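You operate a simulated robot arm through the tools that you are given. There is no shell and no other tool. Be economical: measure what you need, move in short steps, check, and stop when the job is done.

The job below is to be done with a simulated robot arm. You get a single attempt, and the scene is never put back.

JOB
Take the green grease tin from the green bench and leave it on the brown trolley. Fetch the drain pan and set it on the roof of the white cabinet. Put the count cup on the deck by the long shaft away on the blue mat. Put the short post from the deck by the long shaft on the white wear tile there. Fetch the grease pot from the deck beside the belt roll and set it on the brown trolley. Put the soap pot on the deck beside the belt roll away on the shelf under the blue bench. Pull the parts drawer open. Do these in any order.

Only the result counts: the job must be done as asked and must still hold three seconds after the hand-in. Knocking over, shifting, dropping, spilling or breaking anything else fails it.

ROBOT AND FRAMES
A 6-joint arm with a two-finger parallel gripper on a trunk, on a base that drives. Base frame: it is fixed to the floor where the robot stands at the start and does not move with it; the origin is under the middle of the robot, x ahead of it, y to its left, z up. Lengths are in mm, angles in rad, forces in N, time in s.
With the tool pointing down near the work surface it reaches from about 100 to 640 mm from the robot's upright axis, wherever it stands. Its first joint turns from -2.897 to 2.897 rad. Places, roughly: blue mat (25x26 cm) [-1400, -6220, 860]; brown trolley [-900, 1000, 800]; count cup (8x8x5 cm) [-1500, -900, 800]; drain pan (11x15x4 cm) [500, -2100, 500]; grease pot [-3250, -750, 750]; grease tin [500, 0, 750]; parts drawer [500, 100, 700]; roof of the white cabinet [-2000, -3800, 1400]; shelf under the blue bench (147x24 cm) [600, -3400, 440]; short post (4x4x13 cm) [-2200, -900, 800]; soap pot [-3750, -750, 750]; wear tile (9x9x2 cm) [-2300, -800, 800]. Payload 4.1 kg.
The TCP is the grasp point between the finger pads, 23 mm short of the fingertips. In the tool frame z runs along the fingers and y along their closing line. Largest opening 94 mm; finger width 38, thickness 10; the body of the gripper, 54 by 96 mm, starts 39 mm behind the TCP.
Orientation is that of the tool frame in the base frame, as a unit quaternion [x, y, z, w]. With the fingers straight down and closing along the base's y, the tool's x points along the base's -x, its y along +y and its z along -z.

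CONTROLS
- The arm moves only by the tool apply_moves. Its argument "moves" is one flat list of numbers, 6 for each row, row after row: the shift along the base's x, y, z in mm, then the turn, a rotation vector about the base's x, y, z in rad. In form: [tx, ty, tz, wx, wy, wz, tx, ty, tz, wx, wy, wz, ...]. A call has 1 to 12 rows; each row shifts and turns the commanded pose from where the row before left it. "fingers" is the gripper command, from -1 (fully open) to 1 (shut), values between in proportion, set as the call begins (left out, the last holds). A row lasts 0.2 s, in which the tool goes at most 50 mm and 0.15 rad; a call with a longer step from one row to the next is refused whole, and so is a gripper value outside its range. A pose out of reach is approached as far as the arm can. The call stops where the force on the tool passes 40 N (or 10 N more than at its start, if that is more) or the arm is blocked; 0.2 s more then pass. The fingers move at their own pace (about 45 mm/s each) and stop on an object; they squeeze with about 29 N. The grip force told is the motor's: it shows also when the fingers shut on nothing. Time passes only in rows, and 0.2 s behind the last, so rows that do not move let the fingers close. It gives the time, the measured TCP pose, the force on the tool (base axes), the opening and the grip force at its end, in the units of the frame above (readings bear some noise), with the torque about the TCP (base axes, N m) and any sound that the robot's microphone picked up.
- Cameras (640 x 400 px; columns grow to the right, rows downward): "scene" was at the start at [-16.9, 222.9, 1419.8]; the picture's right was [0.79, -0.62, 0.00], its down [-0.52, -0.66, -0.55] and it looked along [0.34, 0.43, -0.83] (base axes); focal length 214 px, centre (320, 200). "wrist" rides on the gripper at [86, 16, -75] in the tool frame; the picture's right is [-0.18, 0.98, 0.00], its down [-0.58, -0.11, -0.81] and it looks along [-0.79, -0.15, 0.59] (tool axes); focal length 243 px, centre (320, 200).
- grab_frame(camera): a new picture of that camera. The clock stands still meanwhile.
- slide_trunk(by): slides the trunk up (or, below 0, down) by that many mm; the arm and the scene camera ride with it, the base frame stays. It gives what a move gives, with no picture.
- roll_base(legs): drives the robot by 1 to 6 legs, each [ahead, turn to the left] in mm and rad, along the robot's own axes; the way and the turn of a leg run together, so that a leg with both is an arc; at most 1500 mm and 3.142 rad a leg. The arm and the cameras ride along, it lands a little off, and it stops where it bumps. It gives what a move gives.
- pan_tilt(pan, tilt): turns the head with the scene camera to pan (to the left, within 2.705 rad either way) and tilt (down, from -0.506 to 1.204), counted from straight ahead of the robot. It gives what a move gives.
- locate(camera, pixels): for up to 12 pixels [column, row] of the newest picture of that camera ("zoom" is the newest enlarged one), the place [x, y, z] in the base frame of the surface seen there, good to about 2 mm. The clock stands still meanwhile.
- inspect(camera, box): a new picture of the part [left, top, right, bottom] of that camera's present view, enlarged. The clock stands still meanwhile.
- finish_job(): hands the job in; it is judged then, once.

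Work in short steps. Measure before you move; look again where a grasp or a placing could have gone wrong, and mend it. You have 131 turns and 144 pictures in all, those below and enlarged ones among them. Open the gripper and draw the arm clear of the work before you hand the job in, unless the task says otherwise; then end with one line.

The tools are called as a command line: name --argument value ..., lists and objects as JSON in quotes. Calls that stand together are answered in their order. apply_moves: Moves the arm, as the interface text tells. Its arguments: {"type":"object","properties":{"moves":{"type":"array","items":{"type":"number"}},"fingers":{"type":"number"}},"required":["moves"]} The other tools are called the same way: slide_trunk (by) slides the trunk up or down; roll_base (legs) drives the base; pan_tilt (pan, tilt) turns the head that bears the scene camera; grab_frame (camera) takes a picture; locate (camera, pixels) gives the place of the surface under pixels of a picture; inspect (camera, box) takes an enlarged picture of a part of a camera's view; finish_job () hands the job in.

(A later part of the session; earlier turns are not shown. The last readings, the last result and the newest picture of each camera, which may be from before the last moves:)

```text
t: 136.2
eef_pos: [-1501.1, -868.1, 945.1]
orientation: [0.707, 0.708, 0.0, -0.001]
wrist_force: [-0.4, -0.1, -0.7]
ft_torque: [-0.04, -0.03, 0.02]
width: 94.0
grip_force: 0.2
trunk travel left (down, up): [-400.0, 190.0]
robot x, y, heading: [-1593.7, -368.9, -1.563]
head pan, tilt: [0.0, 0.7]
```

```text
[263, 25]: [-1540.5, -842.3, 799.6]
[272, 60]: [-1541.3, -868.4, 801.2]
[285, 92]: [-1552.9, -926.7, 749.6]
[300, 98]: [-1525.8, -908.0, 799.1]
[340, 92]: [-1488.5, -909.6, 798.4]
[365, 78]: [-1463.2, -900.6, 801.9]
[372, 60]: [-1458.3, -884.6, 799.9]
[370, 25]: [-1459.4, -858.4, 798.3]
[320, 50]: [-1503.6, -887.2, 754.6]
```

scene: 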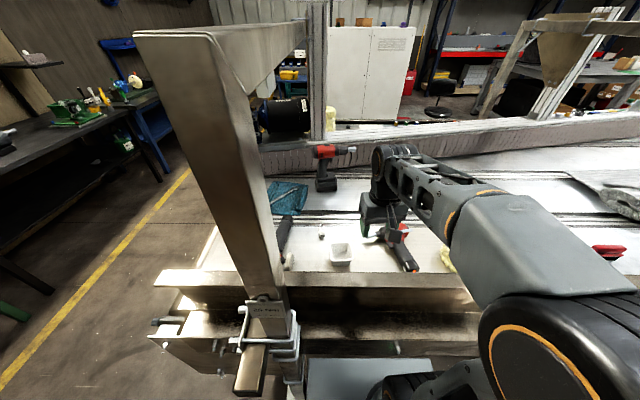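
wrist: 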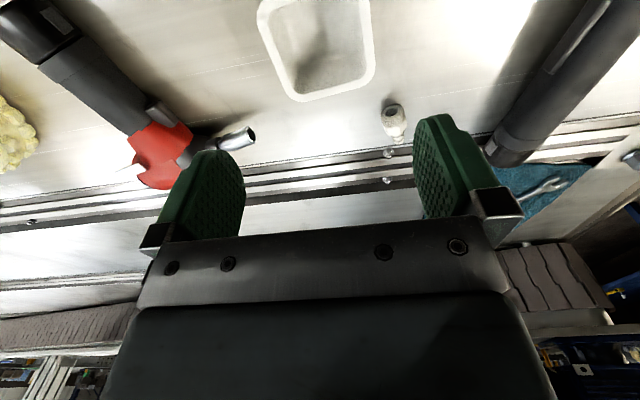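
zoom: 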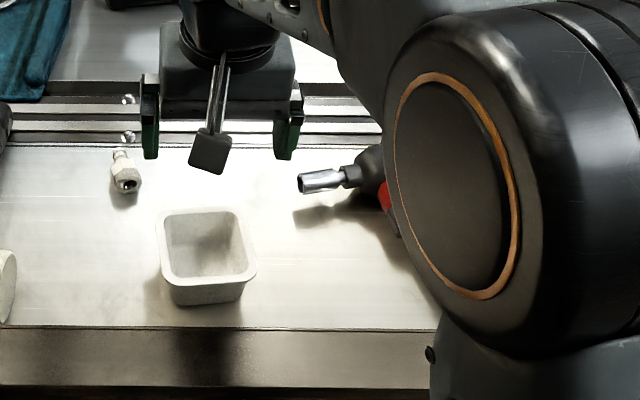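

The centre is (−1500,−869.5). I descend to z 786, close, and lift.

apply_moves --moves '[1, -1, -50, 0, 0, 0, 0, 0, -50, 0, 0, 0, 0, 0, -40, 0, 0, 0, 0, 0, -19, 0, 0, 0]'

apply_moves --moves '[0, 0, 0, 0, 0, 0, 0, 0, 0, 0, 0, 0, 0, 0, 0, 0, 0, 0]' --fingers 1

apply_moves --moves '[0, 0, 20, 0, 0, 0, 0, 0, 40, 0, 0, 0, 0, 0, 50, 0, 0, 0]'

grab_frame --camera "wrist"

```text
t: 137.2
eef_pos: [-1499.4, -868.5, 785.7]
orientation: [0.707, 0.708, 0.001, -0.001]
wrist_force: [-0.6, -0.6, -0.4]
ft_torque: [0.01, 0.02, 0.01]
width: 94.2
grip_force: 0.1
trunk travel left (down, up): [-400.0, 190.0]
robot x, y, heading: [-1597.6, -363.2, -1.557]
head pan, tilt: [0.0, 0.7]
```

```text
t: 138.0
eef_pos: [-1499.6, -869.5, 787.1]
orientation: [0.706, 0.708, 0.0, -0.001]
wrist_force: [-0.5, -0.4, -0.1]
ft_torque: [0.02, 0.01, -0.01]
width: 73.8
grip_force: 29.2
trunk travel left (down, up): [-400.0, 190.0]
robot x, y, heading: [-1594.3, -369.4, -1.554]
head pan, tilt: [0.0, 0.7]
```

```text
t: 138.8
eef_pos: [-1499.9, -867.7, 895.6]
orientation: [0.707, 0.708, 0.001, -0.001]
wrist_force: [0.3, 0.4, -0.6]
ft_torque: [0.02, -0.01, 0.0]
width: 74.1
grip_force: 28.6
trunk travel left (down, up): [-400.0, 190.0]
robot x, y, heading: [-1591.9, -371.1, -1.562]
head pan, tilt: [0.0, 0.7]
```

```text
84 pictures are left
```

wrist: 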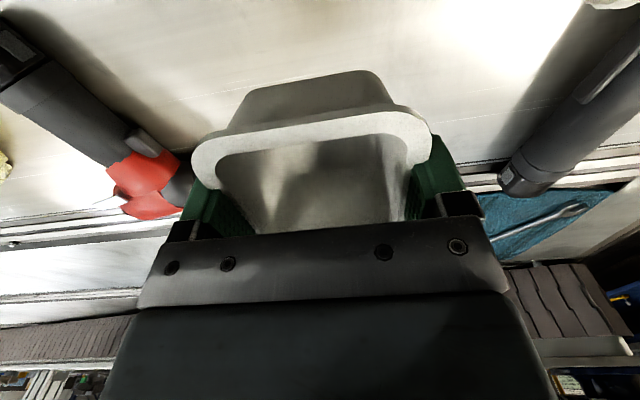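

The cup is held under its lip (74 mm). I raise it above the rail, tuck in, back out and head for the corridor east of the machine, then look south.

apply_moves --moves '[0, 0, 50, 0, 0, 0, 0, 0, 50, 0, 0, 0, 0, 0, 50, 0, 0, 0, -20, 40, 0, 0, 0, 0, -20, 40, 0, 0, 0, 0, -20, 40, 0, 0, 0, 0, -20, 20, 0, 0, 0, 0]'

roll_base --legs '[[-330, 0], [0, 1.56], [1330, 0], [0, -1.571]]'

pan_tilt --pan 0.0 --tilt 0.3

grab_frame --camera "scene"

```text
t: 140.4
eef_pos: [-1579.9, -729.8, 1045.6]
orientation: [0.707, 0.707, 0.002, 0.0]
wrist_force: [0.3, -0.9, -0.2]
ft_torque: [-0.04, 0.01, 0.0]
width: 74.0
grip_force: 28.8
trunk travel left (down, up): [-400.0, 190.0]
robot x, y, heading: [-1594.7, -369.6, -1.56]
head pan, tilt: [0.0, 0.7]
```

```text
t: 156.6
eef_pos: [-245.9, -413.4, 1045.2]
orientation: [0.716, 0.698, 0.001, -0.001]
wrist_force: [-0.3, -0.6, 0.1]
ft_torque: [0.0, -0.03, 0.01]
width: 74.1
grip_force: 29.0
trunk travel left (down, up): [-400.0, 190.0]
robot x, y, heading: [-248.8, -54.1, -1.584]
head pan, tilt: [0.0, 0.7]
```

```text
t: 157.4
eef_pos: [-246.0, -413.7, 1045.0]
orientation: [0.715, 0.699, 0.0, -0.001]
wrist_force: [-0.6, 0.1, -0.6]
ft_torque: [0.02, 0.0, 0.02]
width: 74.1
grip_force: 29.0
trunk travel left (down, up): [-400.0, 190.0]
robot x, y, heading: [-248.1, -52.0, -1.585]
head pan, tilt: [0.0, 0.3]
```

```text
83 pictures are left
```

scene: 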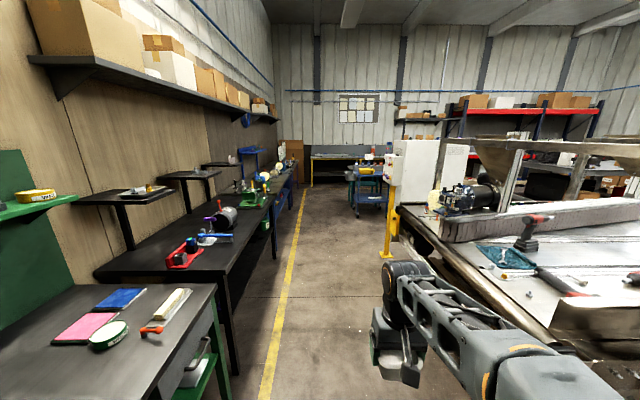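

The corridor is clear. I locate the pole, the blue cart, the far bench and the cabinet to plan the route.

locate --camera "scene" --pixels '[[386, 255], [358, 213], [355, 175], [385, 200], [405, 160], [312, 185], [350, 160], [425, 180], [240, 300], [275, 255], [300, 190], [270, 330]]'

inspect --camera "scene" --box '[260, 110, 460, 235]'

```text
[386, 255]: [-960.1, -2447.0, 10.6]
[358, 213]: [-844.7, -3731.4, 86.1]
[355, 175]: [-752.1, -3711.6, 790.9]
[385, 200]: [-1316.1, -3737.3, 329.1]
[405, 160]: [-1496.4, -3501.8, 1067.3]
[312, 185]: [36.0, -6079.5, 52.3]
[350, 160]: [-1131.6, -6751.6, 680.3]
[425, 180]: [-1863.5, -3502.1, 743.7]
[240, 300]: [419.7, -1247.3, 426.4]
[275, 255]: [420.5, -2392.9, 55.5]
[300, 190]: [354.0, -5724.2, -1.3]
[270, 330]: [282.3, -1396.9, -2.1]
```

```text
3.20 times, centred on (360, 172) of scene
```

zoom: 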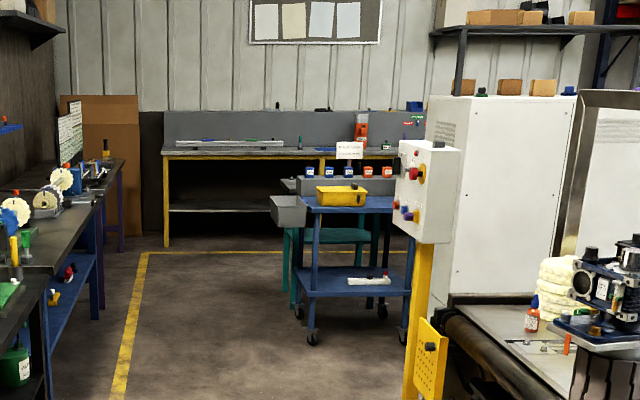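

The way along x≈−300 is free down to the far yellow-legged bench (front y≈−6080). I drive south 5 m and look.

roll_base --legs '[[1500, 0], [1500, 0], [1500, 0], [600, 0], [0, -0.785]]'

grab_frame --camera "scene"

```text
t: 184.1
eef_pos: [-464.6, -5443.5, 1045.2]
orientation: [0.923, 0.384, 0.001, 0.0]
wrist_force: [-0.1, -0.9, -0.2]
ft_torque: [0.01, 0.0, 0.01]
width: 74.1
grip_force: 28.7
trunk travel left (down, up): [-400.0, 190.0]
robot x, y, heading: [-218.8, -5174.7, -2.34]
head pan, tilt: [0.0, 0.3]
```

```text
81 pictures are left
```

scene: 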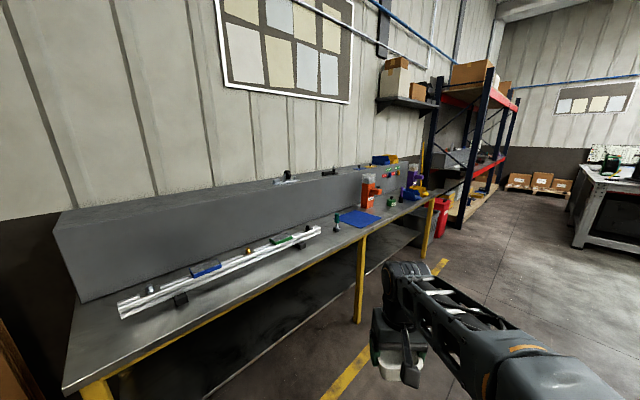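

The blue mat is at (358,219). I measure it and the bench front edge.

inspect --camera "scene" --box '[310, 180, 438, 260]'

locate --camera "zoom" --pixels '[[150, 165], [215, 145], [350, 190], [262, 238], [255, 190], [130, 210], [100, 255], [300, 130], [400, 130], [250, 285], [400, 215], [590, 110]]'

```text
5.00 times, centred on (374, 220) of scene
```

zoom: 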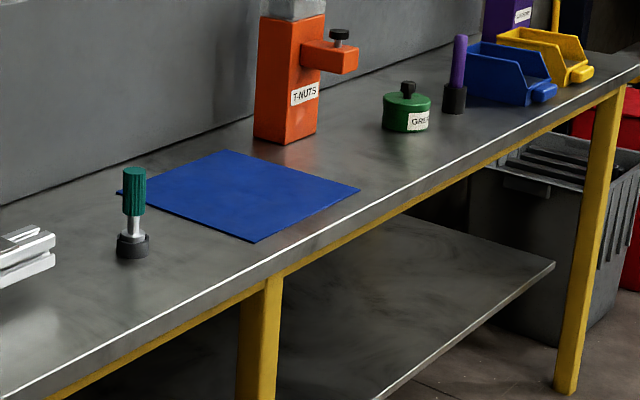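

```text
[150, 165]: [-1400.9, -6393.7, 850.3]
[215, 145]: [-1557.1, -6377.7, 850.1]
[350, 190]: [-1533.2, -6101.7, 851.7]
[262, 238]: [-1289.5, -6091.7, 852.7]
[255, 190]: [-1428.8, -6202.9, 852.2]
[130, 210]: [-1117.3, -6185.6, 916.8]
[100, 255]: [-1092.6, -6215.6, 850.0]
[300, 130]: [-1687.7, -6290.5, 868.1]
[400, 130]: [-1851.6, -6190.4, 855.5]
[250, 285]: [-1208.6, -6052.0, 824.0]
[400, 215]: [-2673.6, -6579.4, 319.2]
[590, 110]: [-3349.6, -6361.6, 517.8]
```

The mat spans x −1540..−1285, y −6350..−6090, top z 852. I drive to (−1420,−5680) facing the bench.

roll_base --legs '[[0, -0.403], [1300, 0], [0, 1.172]]'

pan_tilt --pan 0.0 --tilt 0.8

grab_frame --camera "scene"

locate --camera "scene" --pixels '[[320, 210], [300, 230], [280, 210]]'

```text
t: 194.8
eef_pos: [-1403.5, -6035.2, 1046.6]
orientation: [0.708, 0.706, 0.001, -0.001]
wrist_force: [-0.2, 0.4, -0.9]
ft_torque: [-0.01, 0.02, 0.01]
width: 73.9
grip_force: 29.2
trunk travel left (down, up): [-400.0, 190.0]
robot x, y, heading: [-1418.6, -5671.7, -1.568]
head pan, tilt: [0.0, 0.3]
```

```text
t: 195.7
eef_pos: [-1405.1, -6033.9, 1044.8]
orientation: [0.707, 0.707, 0.0, -0.001]
wrist_force: [0.3, -0.5, -0.1]
ft_torque: [-0.01, -0.03, 0.01]
width: 74.1
grip_force: 28.6
trunk travel left (down, up): [-400.0, 190.0]
robot x, y, heading: [-1414.0, -5672.8, -1.566]
head pan, tilt: [0.0, 0.799]
```

```text
79 pictures are left
```

scene: 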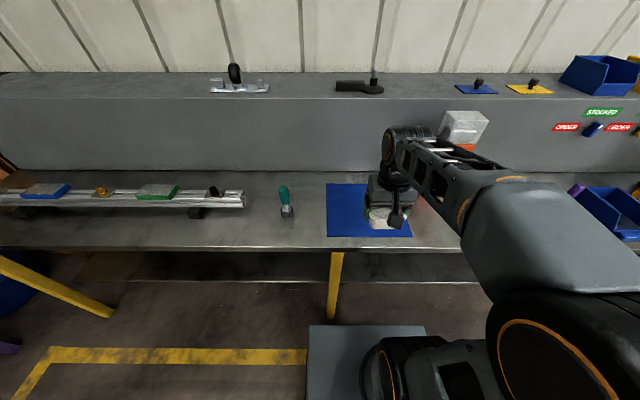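

```text
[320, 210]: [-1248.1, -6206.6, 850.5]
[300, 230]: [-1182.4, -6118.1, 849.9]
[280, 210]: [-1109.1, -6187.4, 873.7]
```

I move over the mat centre and lower the cup (bottom 37 mm under the TCP, so touching near TCP z 889).

apply_moves --moves '[-3, -45, 0, 0, 0, 0, -3, -45, 0, 0, 0, 0, 0, -45, 0, 0, 0, 0, 0, -45, 0, 0, 0, 0, 0, 0, -50, 0, 0, 0, 0, 0, -50, 0, 0, 0, 0, 0, -40, 0, 0, 0, 0, 0, -10, 0, 0, 0, 0, 0, 0, 0, 0, 0]'

apply_moves --moves '[0, 0, -2, 0, 0, 0, 0, 0, -2, 0, 0, 0, 0, 0, 0, 0, 0, 0]'

apply_moves --moves '[0, 0, -1, 0, 0, 0, 0, 0, -1, 0, 0, 0]'

```text
t: 197.7
eef_pos: [-1409.2, -6213.8, 895.7]
orientation: [0.707, 0.707, 0.001, 0.0]
wrist_force: [-0.5, 0.9, -0.6]
ft_torque: [-0.01, -0.02, 0.0]
width: 73.7
grip_force: 28.6
trunk travel left (down, up): [-400.0, 190.0]
robot x, y, heading: [-1420.5, -5669.6, -1.564]
head pan, tilt: [0.0, 0.799]
```

```text
t: 198.5
eef_pos: [-1409.0, -6214.3, 890.6]
orientation: [0.707, 0.707, 0.001, 0.0]
wrist_force: [1.0, -0.1, -0.4]
ft_torque: [-0.04, -0.01, -0.01]
width: 73.6
grip_force: 29.5
trunk travel left (down, up): [-400.0, 190.0]
robot x, y, heading: [-1415.1, -5673.1, -1.562]
head pan, tilt: [0.0, 0.799]
```

```text
t: 199.1
eef_pos: [-1409.1, -6214.0, 890.1]
orientation: [0.707, 0.707, 0.001, -0.001]
wrist_force: [-0.6, -0.1, -1.2]
ft_torque: [0.0, 0.0, 0.01]
width: 73.9
grip_force: 29.4
trunk travel left (down, up): [-400.0, 190.0]
robot x, y, heading: [-1415.8, -5673.7, -1.566]
head pan, tilt: [0.0, 0.799]
```

apply_moves --moves '[0, 0, -1, 0, 0, 0, 0, 0, -1, 0, 0, 0]'

apply_moves --moves '[0, 0, -1, 0, 0, 0]'

```text
t: 199.7
eef_pos: [-1410.7, -6215.0, 888.8]
orientation: [0.707, 0.707, 0.001, 0.0]
wrist_force: [0.4, -0.6, -0.4]
ft_torque: [-0.01, 0.02, 0.0]
width: 73.8
grip_force: 29.0
trunk travel left (down, up): [-400.0, 190.0]
robot x, y, heading: [-1415.5, -5670.5, -1.561]
head pan, tilt: [0.0, 0.799]
```

```text
t: 200.1
eef_pos: [-1409.5, -6215.6, 888.1]
orientation: [0.708, 0.707, 0.0, 0.0]
wrist_force: [-1.0, -1.5, 7.2]
ft_torque: [0.22, -0.08, -0.01]
width: 73.7
grip_force: 29.0
trunk travel left (down, up): [-400.0, 190.0]
robot x, y, heading: [-1419.7, -5673.7, -1.563]
head pan, tilt: [0.0, 0.799]
```

The cup touches the mat (7 N). I release, rise and look.

apply_moves --moves '[0, 0, 0, 0, 0, 0, 0, 0, 0, 0, 0, 0]' --fingers -1

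apply_moves --moves '[0, 0, 40, 0, 0, 0, 0, 0, 50, 0, 0, 0, 0, 0, 50, 0, 0, 0, 0, 45, 20, 0, 0, 0, 0, 45, 0, 0, 0, 0, 0, 45, 0, 0, 0, 0, 0, 45, 0, 0, 0, 0]'

grab_frame --camera "scene"

```text
t: 200.7
eef_pos: [-1410.6, -6214.7, 886.8]
orientation: [0.708, 0.706, 0.001, 0.0]
wrist_force: [0.0, 0.0, 0.2]
ft_torque: [-0.03, 0.0, 0.0]
width: 94.1
grip_force: 0.2
trunk travel left (down, up): [-400.0, 190.0]
robot x, y, heading: [-1416.2, -5672.1, -1.562]
head pan, tilt: [0.0, 0.799]
```

```text
t: 202.3
eef_pos: [-1411.1, -6031.6, 1047.3]
orientation: [0.708, 0.706, 0.0, -0.001]
wrist_force: [-0.5, -0.6, -0.8]
ft_torque: [0.01, 0.02, 0.03]
width: 94.2
grip_force: 0.0
trunk travel left (down, up): [-400.0, 190.0]
robot x, y, heading: [-1418.4, -5669.2, -1.566]
head pan, tilt: [0.0, 0.799]
```

```text
78 pictures are left
```

scene: 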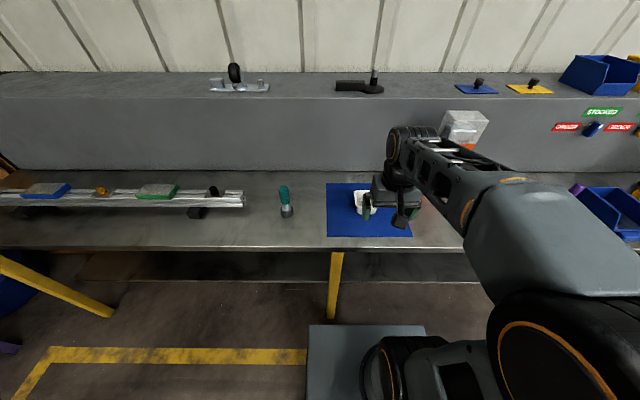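

The cup stands on the mat. Now I drive back north to the drain pan's place at y≈−2100 and face east.

roll_base --legs '[[0, 2.038], [1255, 0], [0, 1.099], [1500, 0], [1500, 0], [0, -1.571]]'

pan_tilt --pan 0.0 --tilt 0.5

grab_frame --camera "scene"

```text
t: 234.1
eef_pos: [31.3, -2098.4, 1047.7]
orientation: [0.011, 1.0, 0.0, -0.001]
wrist_force: [-1.1, -0.3, 0.3]
ft_torque: [0.0, 0.0, 0.02]
width: 93.9
grip_force: 0.0
trunk travel left (down, up): [-400.0, 190.0]
robot x, y, heading: [-330.8, -2097.9, -0.006]
head pan, tilt: [0.0, 0.799]
```

```text
t: 234.8
eef_pos: [30.9, -2097.8, 1046.6]
orientation: [0.012, 1.0, 0.0, -0.001]
wrist_force: [1.0, 0.2, 0.5]
ft_torque: [-0.01, 0.01, 0.01]
width: 93.9
grip_force: 0.0
trunk travel left (down, up): [-400.0, 190.0]
robot x, y, heading: [-335.8, -2097.0, -0.009]
head pan, tilt: [0.0, 0.499]
```

```text
77 pictures are left
```

scene: 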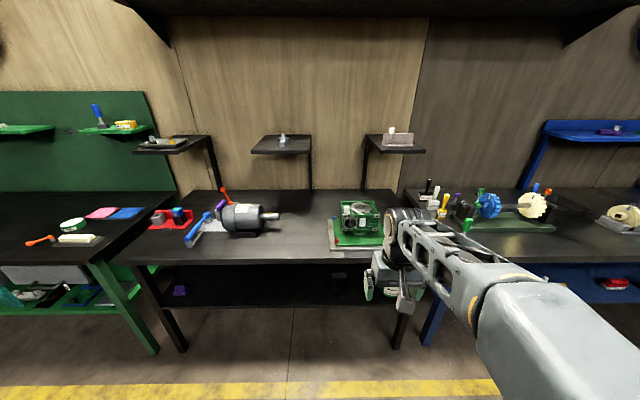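

I inspect the dark shelf beneath the black bench for the drain pan.

slide_trunk --by -400

pan_tilt --pan 0.0 --tilt 0.35

grab_frame --camera "scene"

```text
t: 238.7
eef_pos: [30.9, -2097.2, 646.3]
orientation: [0.011, 1.0, 0.0, -0.001]
wrist_force: [0.1, -0.7, -0.7]
ft_torque: [0.03, 0.01, 0.02]
width: 94.1
grip_force: 0.0
trunk travel left (down, up): [0.0, 590.0]
robot x, y, heading: [-331.6, -2094.8, -0.008]
head pan, tilt: [0.0, 0.499]
```

```text
t: 239.4
eef_pos: [30.8, -2098.6, 646.8]
orientation: [0.011, 1.0, 0.001, -0.001]
wrist_force: [-0.2, 0.2, 0.6]
ft_torque: [-0.02, 0.0, -0.05]
width: 93.8
grip_force: 0.1
trunk travel left (down, up): [0.0, 590.0]
robot x, y, heading: [-333.1, -2097.3, -0.013]
head pan, tilt: [0.0, 0.351]
```

```text
76 pictures are left
```

scene: 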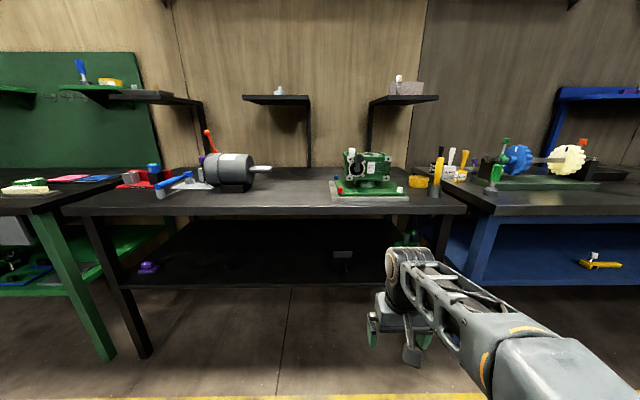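

inspect --camera "scene" --box '[240, 205, 440, 305]'

locate --camera "zoom" --pixels '[[330, 150], [305, 150], [355, 150], [330, 140], [330, 162], [100, 200], [300, 250], [300, 20], [530, 130], [500, 200]]'

```text
3.20 times, centred on (340, 255) of scene
```

zoom: 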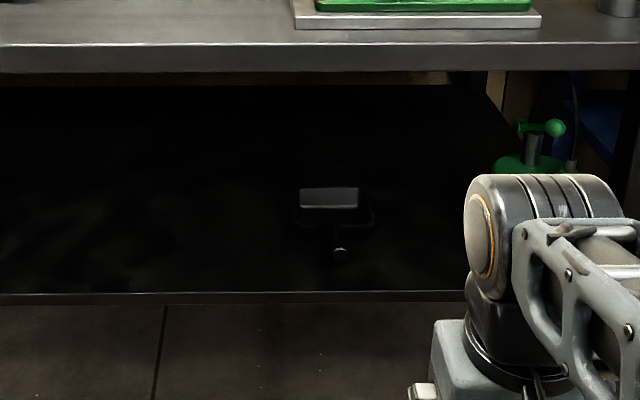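

```text
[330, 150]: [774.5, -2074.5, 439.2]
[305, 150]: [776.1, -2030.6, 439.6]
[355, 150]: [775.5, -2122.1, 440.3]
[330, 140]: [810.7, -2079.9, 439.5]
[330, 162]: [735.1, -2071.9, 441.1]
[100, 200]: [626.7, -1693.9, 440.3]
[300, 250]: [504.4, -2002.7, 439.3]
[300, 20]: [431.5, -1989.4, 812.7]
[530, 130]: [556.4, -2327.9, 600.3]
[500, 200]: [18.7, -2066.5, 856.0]
```

A dark tray with a small knob is at zoom (335,215). I enlarge it strongly.

inspect --camera "scene" --box '[320, 253, 376, 293]'

locate --camera "zoom" --pixels '[[155, 130], [260, 130], [210, 120], [210, 145], [150, 170], [265, 170], [210, 190], [230, 225], [130, 190], [290, 200], [210, 165], [170, 260]]'

```text
10.00 times, centred on (348, 273) of scene
```

zoom: 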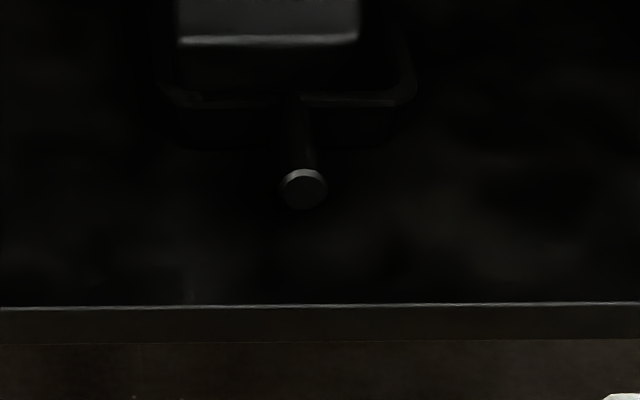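

```text
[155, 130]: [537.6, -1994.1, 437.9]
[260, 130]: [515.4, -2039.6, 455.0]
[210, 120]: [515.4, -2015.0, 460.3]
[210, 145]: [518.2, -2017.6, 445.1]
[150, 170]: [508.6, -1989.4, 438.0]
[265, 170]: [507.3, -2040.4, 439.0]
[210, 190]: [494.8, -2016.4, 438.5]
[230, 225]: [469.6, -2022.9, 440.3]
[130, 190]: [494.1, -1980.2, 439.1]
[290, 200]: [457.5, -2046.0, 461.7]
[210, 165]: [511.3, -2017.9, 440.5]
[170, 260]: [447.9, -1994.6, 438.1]
```

The pan has a stick handle pointing to me: knob end near (457,−2048,462), pan front wall x≈515. I measure rod and rim points.

locate --camera "zoom" --pixels '[[303, 188], [282, 190], [325, 190], [303, 207], [300, 172], [300, 150], [298, 130], [298, 108], [165, 100], [413, 100], [300, 300], [270, 40]]'

roll_base --legs '[[0, 0.12], [235, 0], [0, -0.11]]'

grab_frame --camera "wrist"

```text
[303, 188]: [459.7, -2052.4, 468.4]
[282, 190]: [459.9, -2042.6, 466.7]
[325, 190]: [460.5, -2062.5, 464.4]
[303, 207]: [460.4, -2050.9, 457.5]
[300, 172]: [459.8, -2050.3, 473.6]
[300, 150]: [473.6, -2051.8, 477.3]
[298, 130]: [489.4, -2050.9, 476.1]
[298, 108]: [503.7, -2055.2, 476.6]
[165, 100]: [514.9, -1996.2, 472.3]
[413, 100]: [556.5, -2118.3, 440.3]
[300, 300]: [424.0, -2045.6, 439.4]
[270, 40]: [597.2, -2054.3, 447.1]
```

```text
t: 242.2
eef_pos: [263.0, -2065.4, 646.7]
orientation: [0.001, 1.0, 0.0, -0.001]
wrist_force: [-0.3, -0.7, -0.2]
ft_torque: [0.03, -0.02, -0.03]
width: 94.2
grip_force: 0.0
trunk travel left (down, up): [0.0, 590.0]
robot x, y, heading: [-94.8, -2065.1, 0.008]
head pan, tilt: [0.0, 0.351]
```

```text
73 pictures are left
```

wrist: 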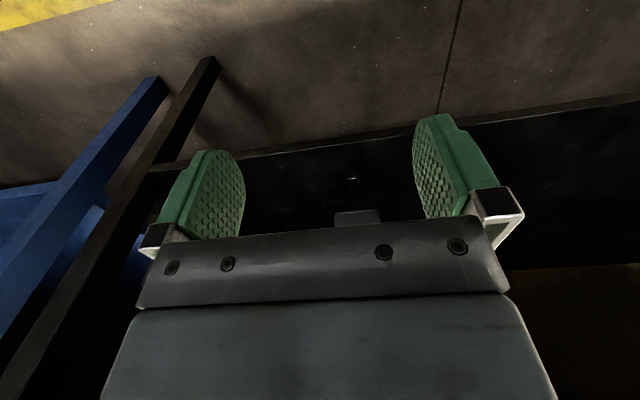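

The rod centre is y −2052, z ≈466.5, about 20 mm thick, x 460–515. I pitch the tool 45° forward-down and move in front of the handle.

apply_moves --moves '[20, 0, -10, 0, -0.131, 0, 20, 0, -10, 0, -0.131, 0, 30, 3, -20, 0, -0.131, 0, 30, 3, -20, 0, -0.131, 0, 30, 3, -30, 0, -0.131, 0, 30, 3, -30, 0, -0.131, 0, 0, 0, 0, 0, 0, 0]' --fingers -0.1

grab_frame --camera "wrist"

grab_frame --camera "scene"

```text
t: 243.8
eef_pos: [415.6, -2057.7, 537.4]
orientation: [0.005, 0.931, -0.007, 0.364]
wrist_force: [0.3, -0.4, -0.6]
ft_torque: [-0.01, 0.02, 0.0]
width: 51.7
grip_force: 0.0
out of reach, approached as far as the arm can: row 6
trunk travel left (down, up): [0.0, 590.0]
robot x, y, heading: [-98.2, -2069.5, 0.005]
head pan, tilt: [0.0, 0.351]
```

```text
72 pictures are left
```

wrist: 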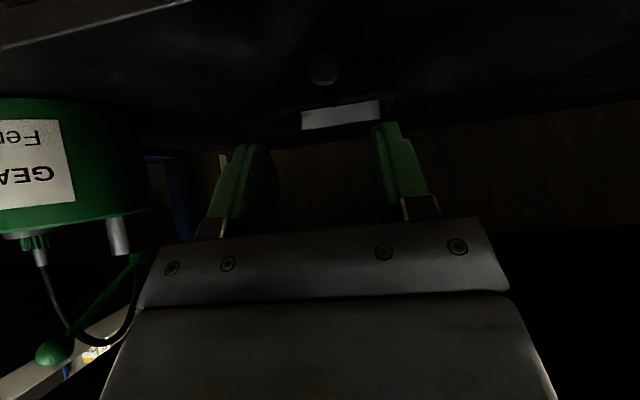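

```text
71 pictures are left
```

scene: 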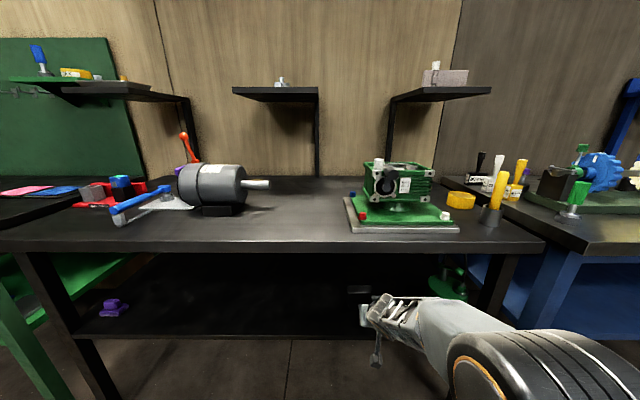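

The tool pitches 43° and the knob shows at wrist (325,70). I recheck the rod position from here.

inspect --camera "wrist" --box '[260, 30, 420, 130]'

locate --camera "zoom" --pixels '[[260, 150], [240, 160], [285, 165], [262, 200], [255, 230], [270, 250], [200, 340], [330, 345], [160, 300], [500, 270]]'

```text
4.00 times, centred on (340, 80) of wrist
```

zoom: 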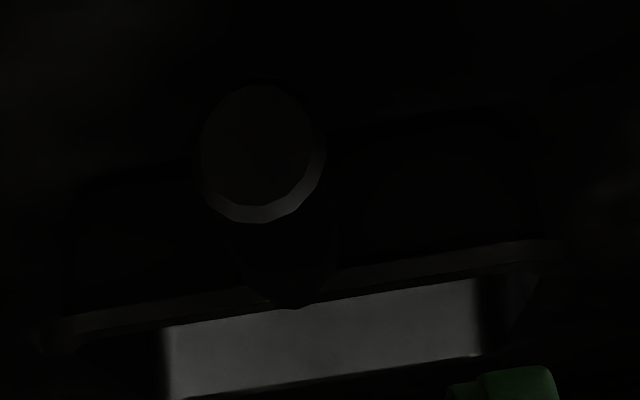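

```text
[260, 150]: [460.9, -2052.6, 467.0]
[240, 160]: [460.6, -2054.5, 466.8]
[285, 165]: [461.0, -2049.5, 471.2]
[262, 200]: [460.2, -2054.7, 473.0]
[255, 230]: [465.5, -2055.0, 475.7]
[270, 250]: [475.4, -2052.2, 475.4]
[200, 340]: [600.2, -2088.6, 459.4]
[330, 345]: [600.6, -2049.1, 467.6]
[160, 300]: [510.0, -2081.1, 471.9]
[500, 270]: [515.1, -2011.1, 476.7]
```

Confirmed: rod axis y −2053, z 466.5. I advance along the tool axis to TCP (479,−2053,477) and grip.

apply_moves --moves '[25, 4.7, -25, 0, 0, 0, 25, 0, -25, 0, 0, 0, 13, 0, -10, 0, 0, 0, 0, 0, 0, 0, 0, 0]'

apply_moves --moves '[0, 0, 0, 0, 0, 0, 0, 0, 0, 0, 0, 0, 0, 0, 0, 0, 0, 0]' --fingers 1

apply_moves --moves '[0, 0, 10, 0, 0, 0, 0, 0, 20, 0, 0, 0, 0, 0, 0, 0, 0, 0]'

inspect --camera "wrist" --box '[200, 60, 440, 210]'

```text
t: 244.8
eef_pos: [448.7, -2061.3, 509.1]
orientation: [0.002, 0.924, 0.0, 0.382]
wrist_force: [0.1, 0.1, 0.5]
ft_torque: [0.0, 0.02, -0.01]
width: 51.8
grip_force: 0.1
out of reach, approached as far as the arm can: row 1, 2
trunk travel left (down, up): [0.0, 590.0]
robot x, y, heading: [-95.5, -2067.9, 0.004]
head pan, tilt: [0.0, 0.351]
```

```text
t: 245.7
eef_pos: [449.5, -2061.9, 509.8]
orientation: [0.002, 0.924, 0.0, 0.382]
wrist_force: [-0.7, -0.5, 0.6]
ft_torque: [-0.02, 0.03, 0.0]
width: 0.0
grip_force: 20.1
trunk travel left (down, up): [0.0, 590.0]
robot x, y, heading: [-94.4, -2068.9, 0.006]
head pan, tilt: [0.0, 0.351]
```

```text
t: 246.4
eef_pos: [449.4, -2059.5, 525.9]
orientation: [0.002, 0.923, -0.002, 0.384]
wrist_force: [0.0, 0.6, -0.3]
ft_torque: [-0.03, -0.02, -0.01]
width: 0.0
grip_force: 28.8
out of reach, approached as far as the arm can: row 2
trunk travel left (down, up): [0.0, 590.0]
robot x, y, heading: [-101.4, -2069.1, 0.001]
head pan, tilt: [0.0, 0.351]
```

```text
2.67 times, centred on (320, 135) of wrist
```

zoom: 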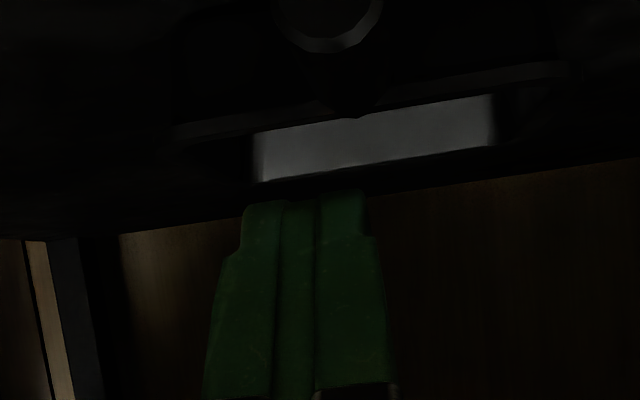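

Nothing touched: the pose was out of reach. I open, retract, drive 110 mm closer, and retry.

apply_moves --moves '[-40, 0, 10, 0, 0, 0, -40, 0, 0, 0, 0, 0, -30, 0, 0, 0, 0, 0, 0, 0, 0, 0, 0, 0]' --fingers -0.1

roll_base --legs '[[115, 0]]'

```text
t: 247.4
eef_pos: [337.8, -2059.7, 536.0]
orientation: [0.002, 0.924, 0.001, 0.381]
wrist_force: [-0.6, -0.4, -1.0]
ft_torque: [-0.02, 0.02, -0.06]
width: 51.6
grip_force: 0.1
trunk travel left (down, up): [0.0, 590.0]
robot x, y, heading: [-102.0, -2070.3, 0.004]
head pan, tilt: [0.0, 0.351]
```

```text
t: 248.7
eef_pos: [453.4, -2059.3, 536.4]
orientation: [0.001, 0.925, 0.001, 0.381]
wrist_force: [0.3, -0.5, -0.3]
ft_torque: [0.01, 0.01, -0.01]
width: 51.9
grip_force: 0.1
trunk travel left (down, up): [0.0, 590.0]
robot x, y, heading: [14.9, -2069.5, 0.008]
head pan, tilt: [0.0, 0.351]
```

Now I lower over the rod to TCP (478,−2053,477).

apply_moves --moves '[5, 6, -15, 0, 0, 0, 10, 0, -22, 0, 0, 0, 10, 0, -22, 0, 0, 0, 0, 0, 0, 0, 0, 0]'

inspect --camera "wrist" --box '[200, 60, 440, 210]'

```text
t: 249.7
eef_pos: [477.7, -2040.7, 473.9]
orientation: [0.001, 0.924, 0.0, 0.382]
wrist_force: [-0.4, -0.2, 0.2]
ft_torque: [-0.01, -0.02, 0.03]
width: 51.8
grip_force: 0.0
out of reach, approached as far as the arm can: row 3
trunk travel left (down, up): [0.0, 590.0]
robot x, y, heading: [15.8, -2070.1, 0.006]
head pan, tilt: [0.0, 0.351]
```

```text
2.67 times, centred on (320, 135) of wrist
```

zoom: 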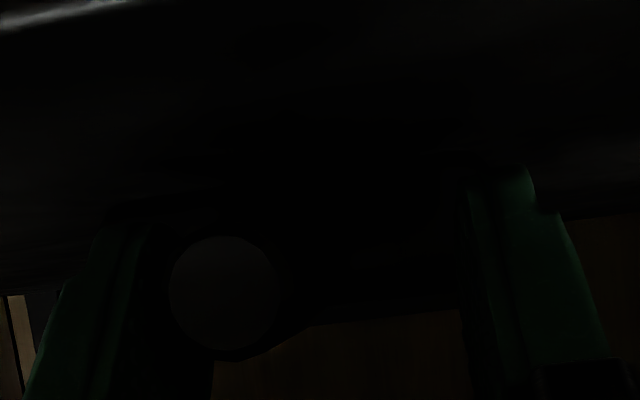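

The rod is between the fingers but I'm 12 mm too far in +y. I shift and close.

apply_moves --moves '[0, -12, 1, 0, 0, 0, 0, 0, 0, 0, 0, 0]'

apply_moves --moves '[0, 0, 0, 0, 0, 0, 0, 0, 0, 0, 0, 0, 0, 0, 0, 0, 0, 0]' --fingers 1

apply_moves --moves '[0, 0, 6, 0, 0, 0, 0, 0, 12, 0, 0, 0, 0, 0, 0, 0, 0, 0]'

grab_frame --camera "wrist"

```text
t: 250.3
eef_pos: [475.7, -2039.3, 473.7]
orientation: [0.002, 0.924, -0.001, 0.382]
wrist_force: [0.4, 0.4, -0.9]
ft_torque: [0.01, 0.01, 0.0]
width: 51.7
grip_force: 0.1
out of reach, approached as far as the arm can: row 1
trunk travel left (down, up): [0.0, 590.0]
robot x, y, heading: [18.5, -2067.2, 0.007]
head pan, tilt: [0.0, 0.351]
```

```text
t: 251.1
eef_pos: [476.9, -2041.0, 474.4]
orientation: [0.002, 0.924, -0.001, 0.382]
wrist_force: [-0.5, 0.3, 0.2]
ft_torque: [0.0, 0.05, 0.03]
width: 21.4
grip_force: 29.2
trunk travel left (down, up): [0.0, 590.0]
robot x, y, heading: [16.2, -2070.6, 0.009]
head pan, tilt: [0.0, 0.351]
```

```text
t: 251.9
eef_pos: [475.8, -2041.1, 493.3]
orientation: [0.001, 0.924, 0.001, 0.382]
wrist_force: [-0.4, -0.2, -0.7]
ft_torque: [-0.02, 0.08, 0.0]
width: 21.4
grip_force: 28.9
trunk travel left (down, up): [0.0, 590.0]
robot x, y, heading: [15.7, -2068.1, 0.011]
head pan, tilt: [0.0, 0.351]
```

```text
67 pictures are left
```

wrist: 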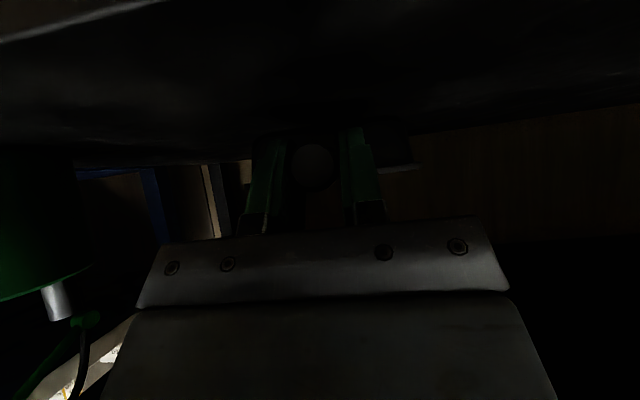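

The handle is gripped (21.4 mm) and the pan lifts, being very light. I lift a bit more, back out of the shelf and check the pan's attitude.

apply_moves --moves '[0, 0, 20, 0, 0, 0, -10, 0, 20, 0, 0, 0]'

roll_base --legs '[[-400, 0]]'

slide_trunk --by 400

grab_frame --camera "wrist"

grab_frame --camera "scene"

```text
t: 252.5
eef_pos: [465.4, -2041.1, 530.9]
orientation: [0.001, 0.924, 0.001, 0.382]
wrist_force: [-0.2, -0.2, -1.9]
ft_torque: [0.0, 0.11, 0.05]
width: 21.4
grip_force: 29.4
trunk travel left (down, up): [0.0, 590.0]
robot x, y, heading: [16.3, -2067.1, 0.006]
head pan, tilt: [0.0, 0.351]
```

```text
t: 254.9
eef_pos: [67.8, -2042.3, 531.8]
orientation: [0.0, 0.924, 0.002, 0.383]
wrist_force: [-0.1, 0.9, -1.8]
ft_torque: [0.0, 0.07, -0.01]
width: 21.3
grip_force: 28.7
trunk travel left (down, up): [0.0, 590.0]
robot x, y, heading: [-381.5, -2072.5, 0.01]
head pan, tilt: [0.0, 0.351]
```

```text
t: 258.8
eef_pos: [66.8, -2042.5, 931.7]
orientation: [-0.001, 0.924, 0.001, 0.382]
wrist_force: [-0.2, 0.5, -0.8]
ft_torque: [0.0, 0.07, -0.01]
width: 21.1
grip_force: 29.1
trunk travel left (down, up): [-400.0, 190.0]
robot x, y, heading: [-378.2, -2072.7, 0.006]
head pan, tilt: [0.0, 0.351]
```

```text
66 pictures are left
```

wrist: 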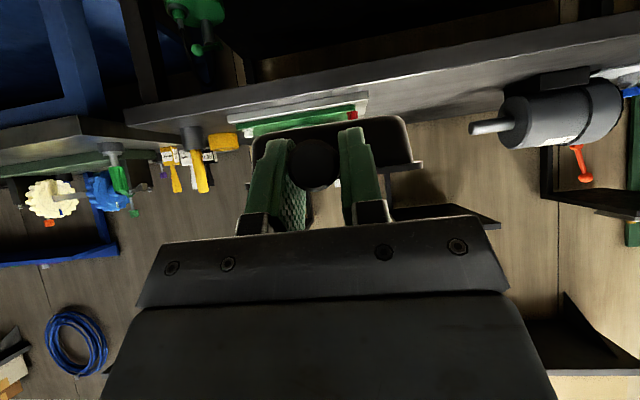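

```text
65 pictures are left
```

scene: 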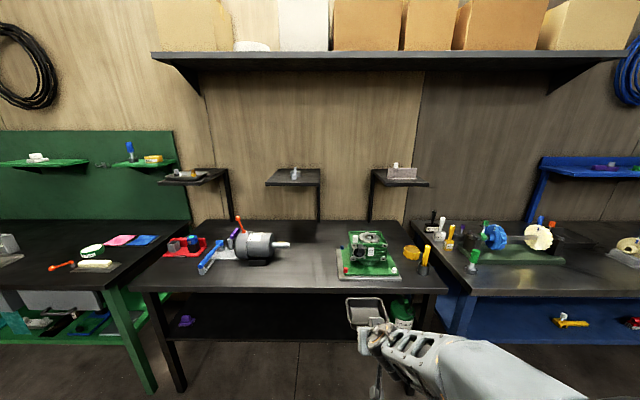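

The pan is held level enough. Now I drive south a bit and turn to view the white cabinet.

roll_base --legs '[[0, -1.577], [800, 0], [0, -1.1]]'

slide_trunk --by 190

grab_frame --camera "scene"

```text
t: 269.7
eef_pos: [-769.0, -3095.5, 932.0]
orientation: [0.9, 0.211, -0.371, 0.087]
wrist_force: [0.0, -0.5, -1.6]
ft_torque: [0.03, -0.07, 0.01]
width: 21.6
grip_force: 29.2
trunk travel left (down, up): [-400.0, 190.0]
robot x, y, heading: [-378.2, -2871.8, -2.668]
head pan, tilt: [0.0, 0.351]
```

```text
t: 271.8
eef_pos: [-767.6, -3096.0, 1122.0]
orientation: [0.9, 0.212, -0.371, 0.089]
wrist_force: [-0.4, -0.1, -1.4]
ft_torque: [0.02, -0.06, 0.02]
width: 21.4
grip_force: 29.0
trunk travel left (down, up): [-590.0, 0.0]
robot x, y, heading: [-378.3, -2866.4, -2.67]
head pan, tilt: [0.0, 0.351]
```

```text
64 pictures are left
```

scene: 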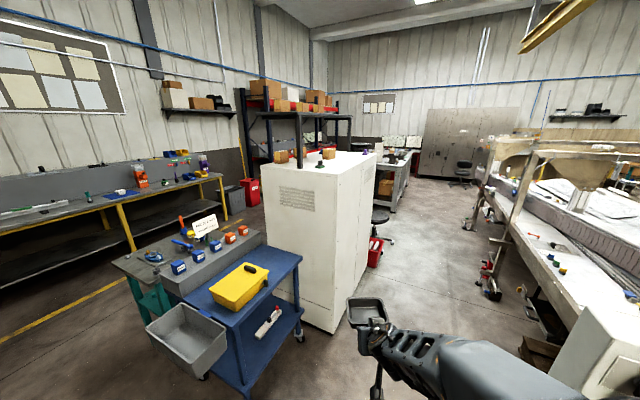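

The cabinet roof is visible with a few small items on it, and the aisle to its north is free. I measure it.

locate --camera "scene" --pixels '[[263, 166], [328, 178], [380, 155], [340, 165], [335, 330], [376, 265], [490, 290], [545, 350], [330, 160], [350, 158], [520, 370], [440, 250]]'

inspect --camera "scene" --box '[250, 130, 400, 200]'

```text
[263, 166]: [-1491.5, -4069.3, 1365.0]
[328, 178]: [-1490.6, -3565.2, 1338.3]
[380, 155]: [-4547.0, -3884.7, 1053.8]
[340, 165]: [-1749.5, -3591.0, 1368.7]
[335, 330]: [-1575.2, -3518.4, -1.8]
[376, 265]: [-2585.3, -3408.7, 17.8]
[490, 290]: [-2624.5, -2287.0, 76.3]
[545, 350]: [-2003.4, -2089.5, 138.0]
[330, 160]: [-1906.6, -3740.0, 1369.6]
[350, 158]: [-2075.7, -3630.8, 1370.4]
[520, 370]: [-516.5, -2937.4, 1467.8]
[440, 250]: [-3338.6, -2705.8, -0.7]
```

```text
4.27 times, centred on (325, 165) of scene
```

zoom: 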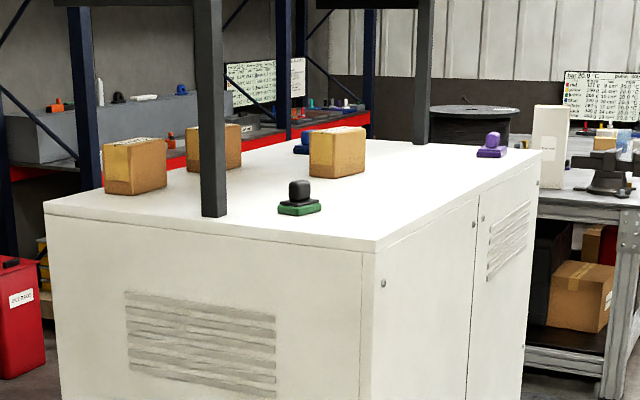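

A black riser stands on the roof, plus boxes and knobs. I locate the free area and the items on the roof.

locate --camera "zoom" --pixels '[[212, 212], [425, 140], [300, 212], [330, 172], [492, 155], [430, 180], [380, 235], [535, 155], [470, 150], [360, 200], [300, 10], [400, 150]]'

```text
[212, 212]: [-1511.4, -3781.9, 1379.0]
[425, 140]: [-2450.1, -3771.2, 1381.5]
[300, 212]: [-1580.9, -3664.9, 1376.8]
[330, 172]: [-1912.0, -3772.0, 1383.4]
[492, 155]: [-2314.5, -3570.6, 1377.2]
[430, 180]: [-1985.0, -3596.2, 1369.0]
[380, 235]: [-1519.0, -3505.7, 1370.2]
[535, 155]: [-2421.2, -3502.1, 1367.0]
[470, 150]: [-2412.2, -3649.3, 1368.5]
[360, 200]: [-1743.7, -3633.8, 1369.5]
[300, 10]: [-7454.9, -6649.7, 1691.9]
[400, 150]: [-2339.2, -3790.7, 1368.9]
```

Roof z is 1369; a free area lies around (−2090,−3630). I first raise the pan well above roof level, checking its attitude.

apply_moves --moves '[0, 0, 40, 0, 0, 0, 0, 0, 40, 0, 0, 0, 0, 0, 40, 0, 0, 0, 0, 0, 40, 0, 0, 0, 0, 0, 40, 0, 0, 0, 0, 0, 40, 0, 0, 0, 0, 0, 40, 0, 0, 0, 0, 0, 40, 0, 0, 0, 0, 0, 20, 0, 0, 0]'

grab_frame --camera "scene"

```text
t: 273.8
eef_pos: [-771.4, -3095.6, 1447.7]
orientation: [0.9, 0.212, -0.371, 0.089]
wrist_force: [0.8, -0.1, -0.9]
ft_torque: [0.08, -0.08, 0.01]
width: 21.4
grip_force: 28.8
out of reach, approached as far as the arm can: row 1
trunk travel left (down, up): [-590.0, 0.0]
robot x, y, heading: [-380.5, -2872.8, -2.671]
head pan, tilt: [0.0, 0.351]
```

```text
62 pictures are left
```

scene: 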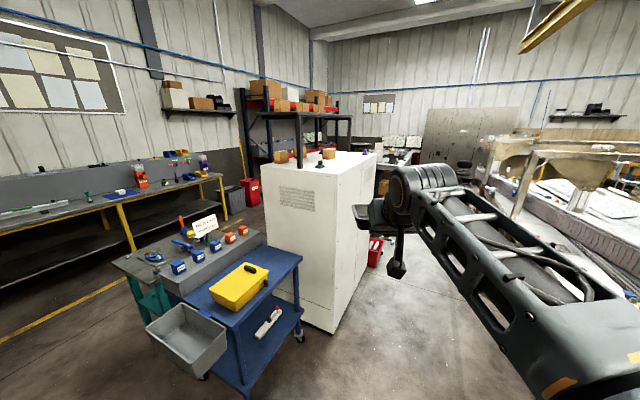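

The arm reaches 1448. I zoom on the pan to measure its tilt.

inspect --camera "scene" --box '[340, 185, 420, 245]'

locate --camera "zoom" --pixels '[[105, 155], [110, 260], [170, 310], [320, 310], [120, 170], [250, 335], [160, 285], [300, 330], [220, 200], [130, 290]]'

```text
6.67 times, centred on (380, 215) of scene
```

zoom: 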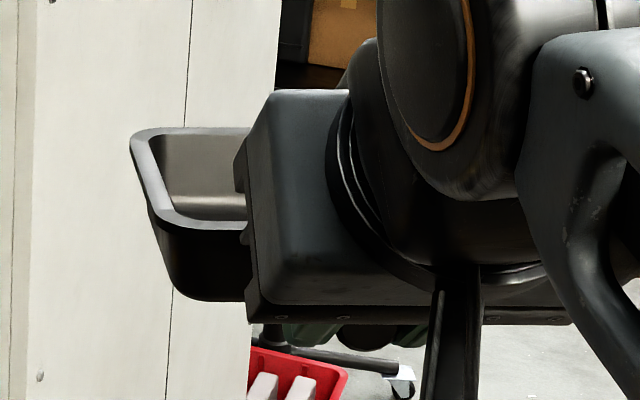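

```text
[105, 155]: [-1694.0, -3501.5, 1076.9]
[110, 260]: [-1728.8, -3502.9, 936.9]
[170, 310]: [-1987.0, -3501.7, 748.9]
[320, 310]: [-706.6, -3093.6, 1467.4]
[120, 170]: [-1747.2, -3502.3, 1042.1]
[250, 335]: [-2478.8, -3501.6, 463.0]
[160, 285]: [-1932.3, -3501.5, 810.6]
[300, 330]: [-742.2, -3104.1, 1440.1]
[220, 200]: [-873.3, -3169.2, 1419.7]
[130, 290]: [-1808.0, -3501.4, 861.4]
```

locate --camera "zoom" --pixels '[[140, 143], [150, 170], [160, 195], [175, 215], [215, 226], [170, 134], [220, 131], [235, 225], [180, 285], [165, 240], [200, 150]]'

```text
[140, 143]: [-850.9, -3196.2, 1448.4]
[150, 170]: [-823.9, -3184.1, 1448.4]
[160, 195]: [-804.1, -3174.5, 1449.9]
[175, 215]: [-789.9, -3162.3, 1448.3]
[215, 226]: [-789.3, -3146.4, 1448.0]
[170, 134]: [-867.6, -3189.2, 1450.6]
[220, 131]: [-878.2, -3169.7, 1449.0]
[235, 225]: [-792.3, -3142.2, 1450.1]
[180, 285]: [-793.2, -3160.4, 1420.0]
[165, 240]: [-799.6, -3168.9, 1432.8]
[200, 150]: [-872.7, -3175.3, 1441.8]
```

The pan is perfectly level (rim 1449, bottom ≈ TCP −35). I drive west along the aisle and turn to face the cabinet.

roll_base --legs '[[0, -0.417], [860, 0], [840, 0]]'

grab_frame --camera "scene"

```text
t: 283.6
eef_pos: [-2520.4, -2984.8, 1447.1]
orientation: [0.924, 0.014, -0.382, 0.008]
wrist_force: [0.0, -0.4, -1.3]
ft_torque: [0.02, -0.09, 0.02]
width: 21.4
grip_force: 29.0
trunk travel left (down, up): [-590.0, 0.0]
robot x, y, heading: [-2069.2, -2946.6, -3.103]
head pan, tilt: [0.0, 0.351]
```

```text
60 pictures are left
```

scene: 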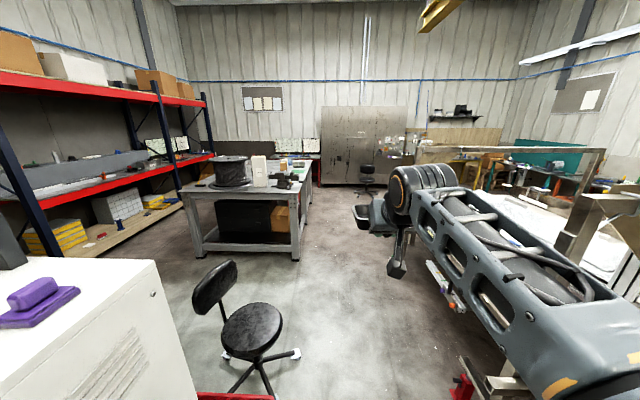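

The purple knob on the roof is near the sweep. I raise the pan 45 mm and pull it in 80 mm before turning.

apply_moves --moves '[30, 0, 25, 0, 0, 0, 30, 0, 20, 0, 0, 0, 20, 0, 0, 0, 0, 0]'

roll_base --legs '[[0, 1.532]]'

pan_tilt --pan 0.1 --tilt 0.45

grab_frame --camera "scene"

```text
t: 284.4
eef_pos: [-2438.2, -2986.4, 1492.6]
orientation: [0.924, 0.014, -0.382, 0.007]
wrist_force: [-0.2, 0.6, -2.1]
ft_torque: [0.02, -0.09, -0.03]
width: 21.3
grip_force: 28.8
trunk travel left (down, up): [-590.0, 0.0]
robot x, y, heading: [-2068.0, -2944.9, -3.104]
head pan, tilt: [0.0, 0.351]
```

```text
t: 288.6
eef_pos: [-2032.0, -3314.6, 1492.5]
orientation: [0.647, 0.66, -0.267, 0.274]
wrist_force: [0.2, 0.9, -2.1]
ft_torque: [0.06, -0.01, -0.04]
width: 21.5
grip_force: 29.4
trunk travel left (down, up): [-590.0, 0.0]
robot x, y, heading: [-2068.6, -2945.9, -1.545]
head pan, tilt: [0.0, 0.351]
```

```text
t: 289.3
eef_pos: [-2031.4, -3314.4, 1492.2]
orientation: [0.647, 0.66, -0.266, 0.274]
wrist_force: [-0.2, 0.1, -1.6]
ft_torque: [0.13, 0.01, 0.02]
width: 21.2
grip_force: 29.1
trunk travel left (down, up): [-590.0, 0.0]
robot x, y, heading: [-2068.5, -2943.4, -1.539]
head pan, tilt: [0.099, 0.45]
```

```text
59 pictures are left
```

scene: 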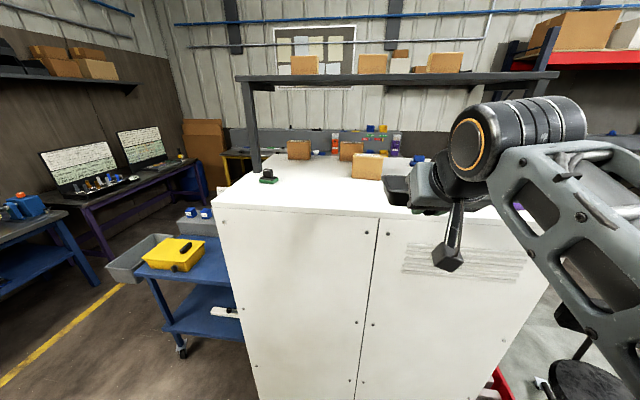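

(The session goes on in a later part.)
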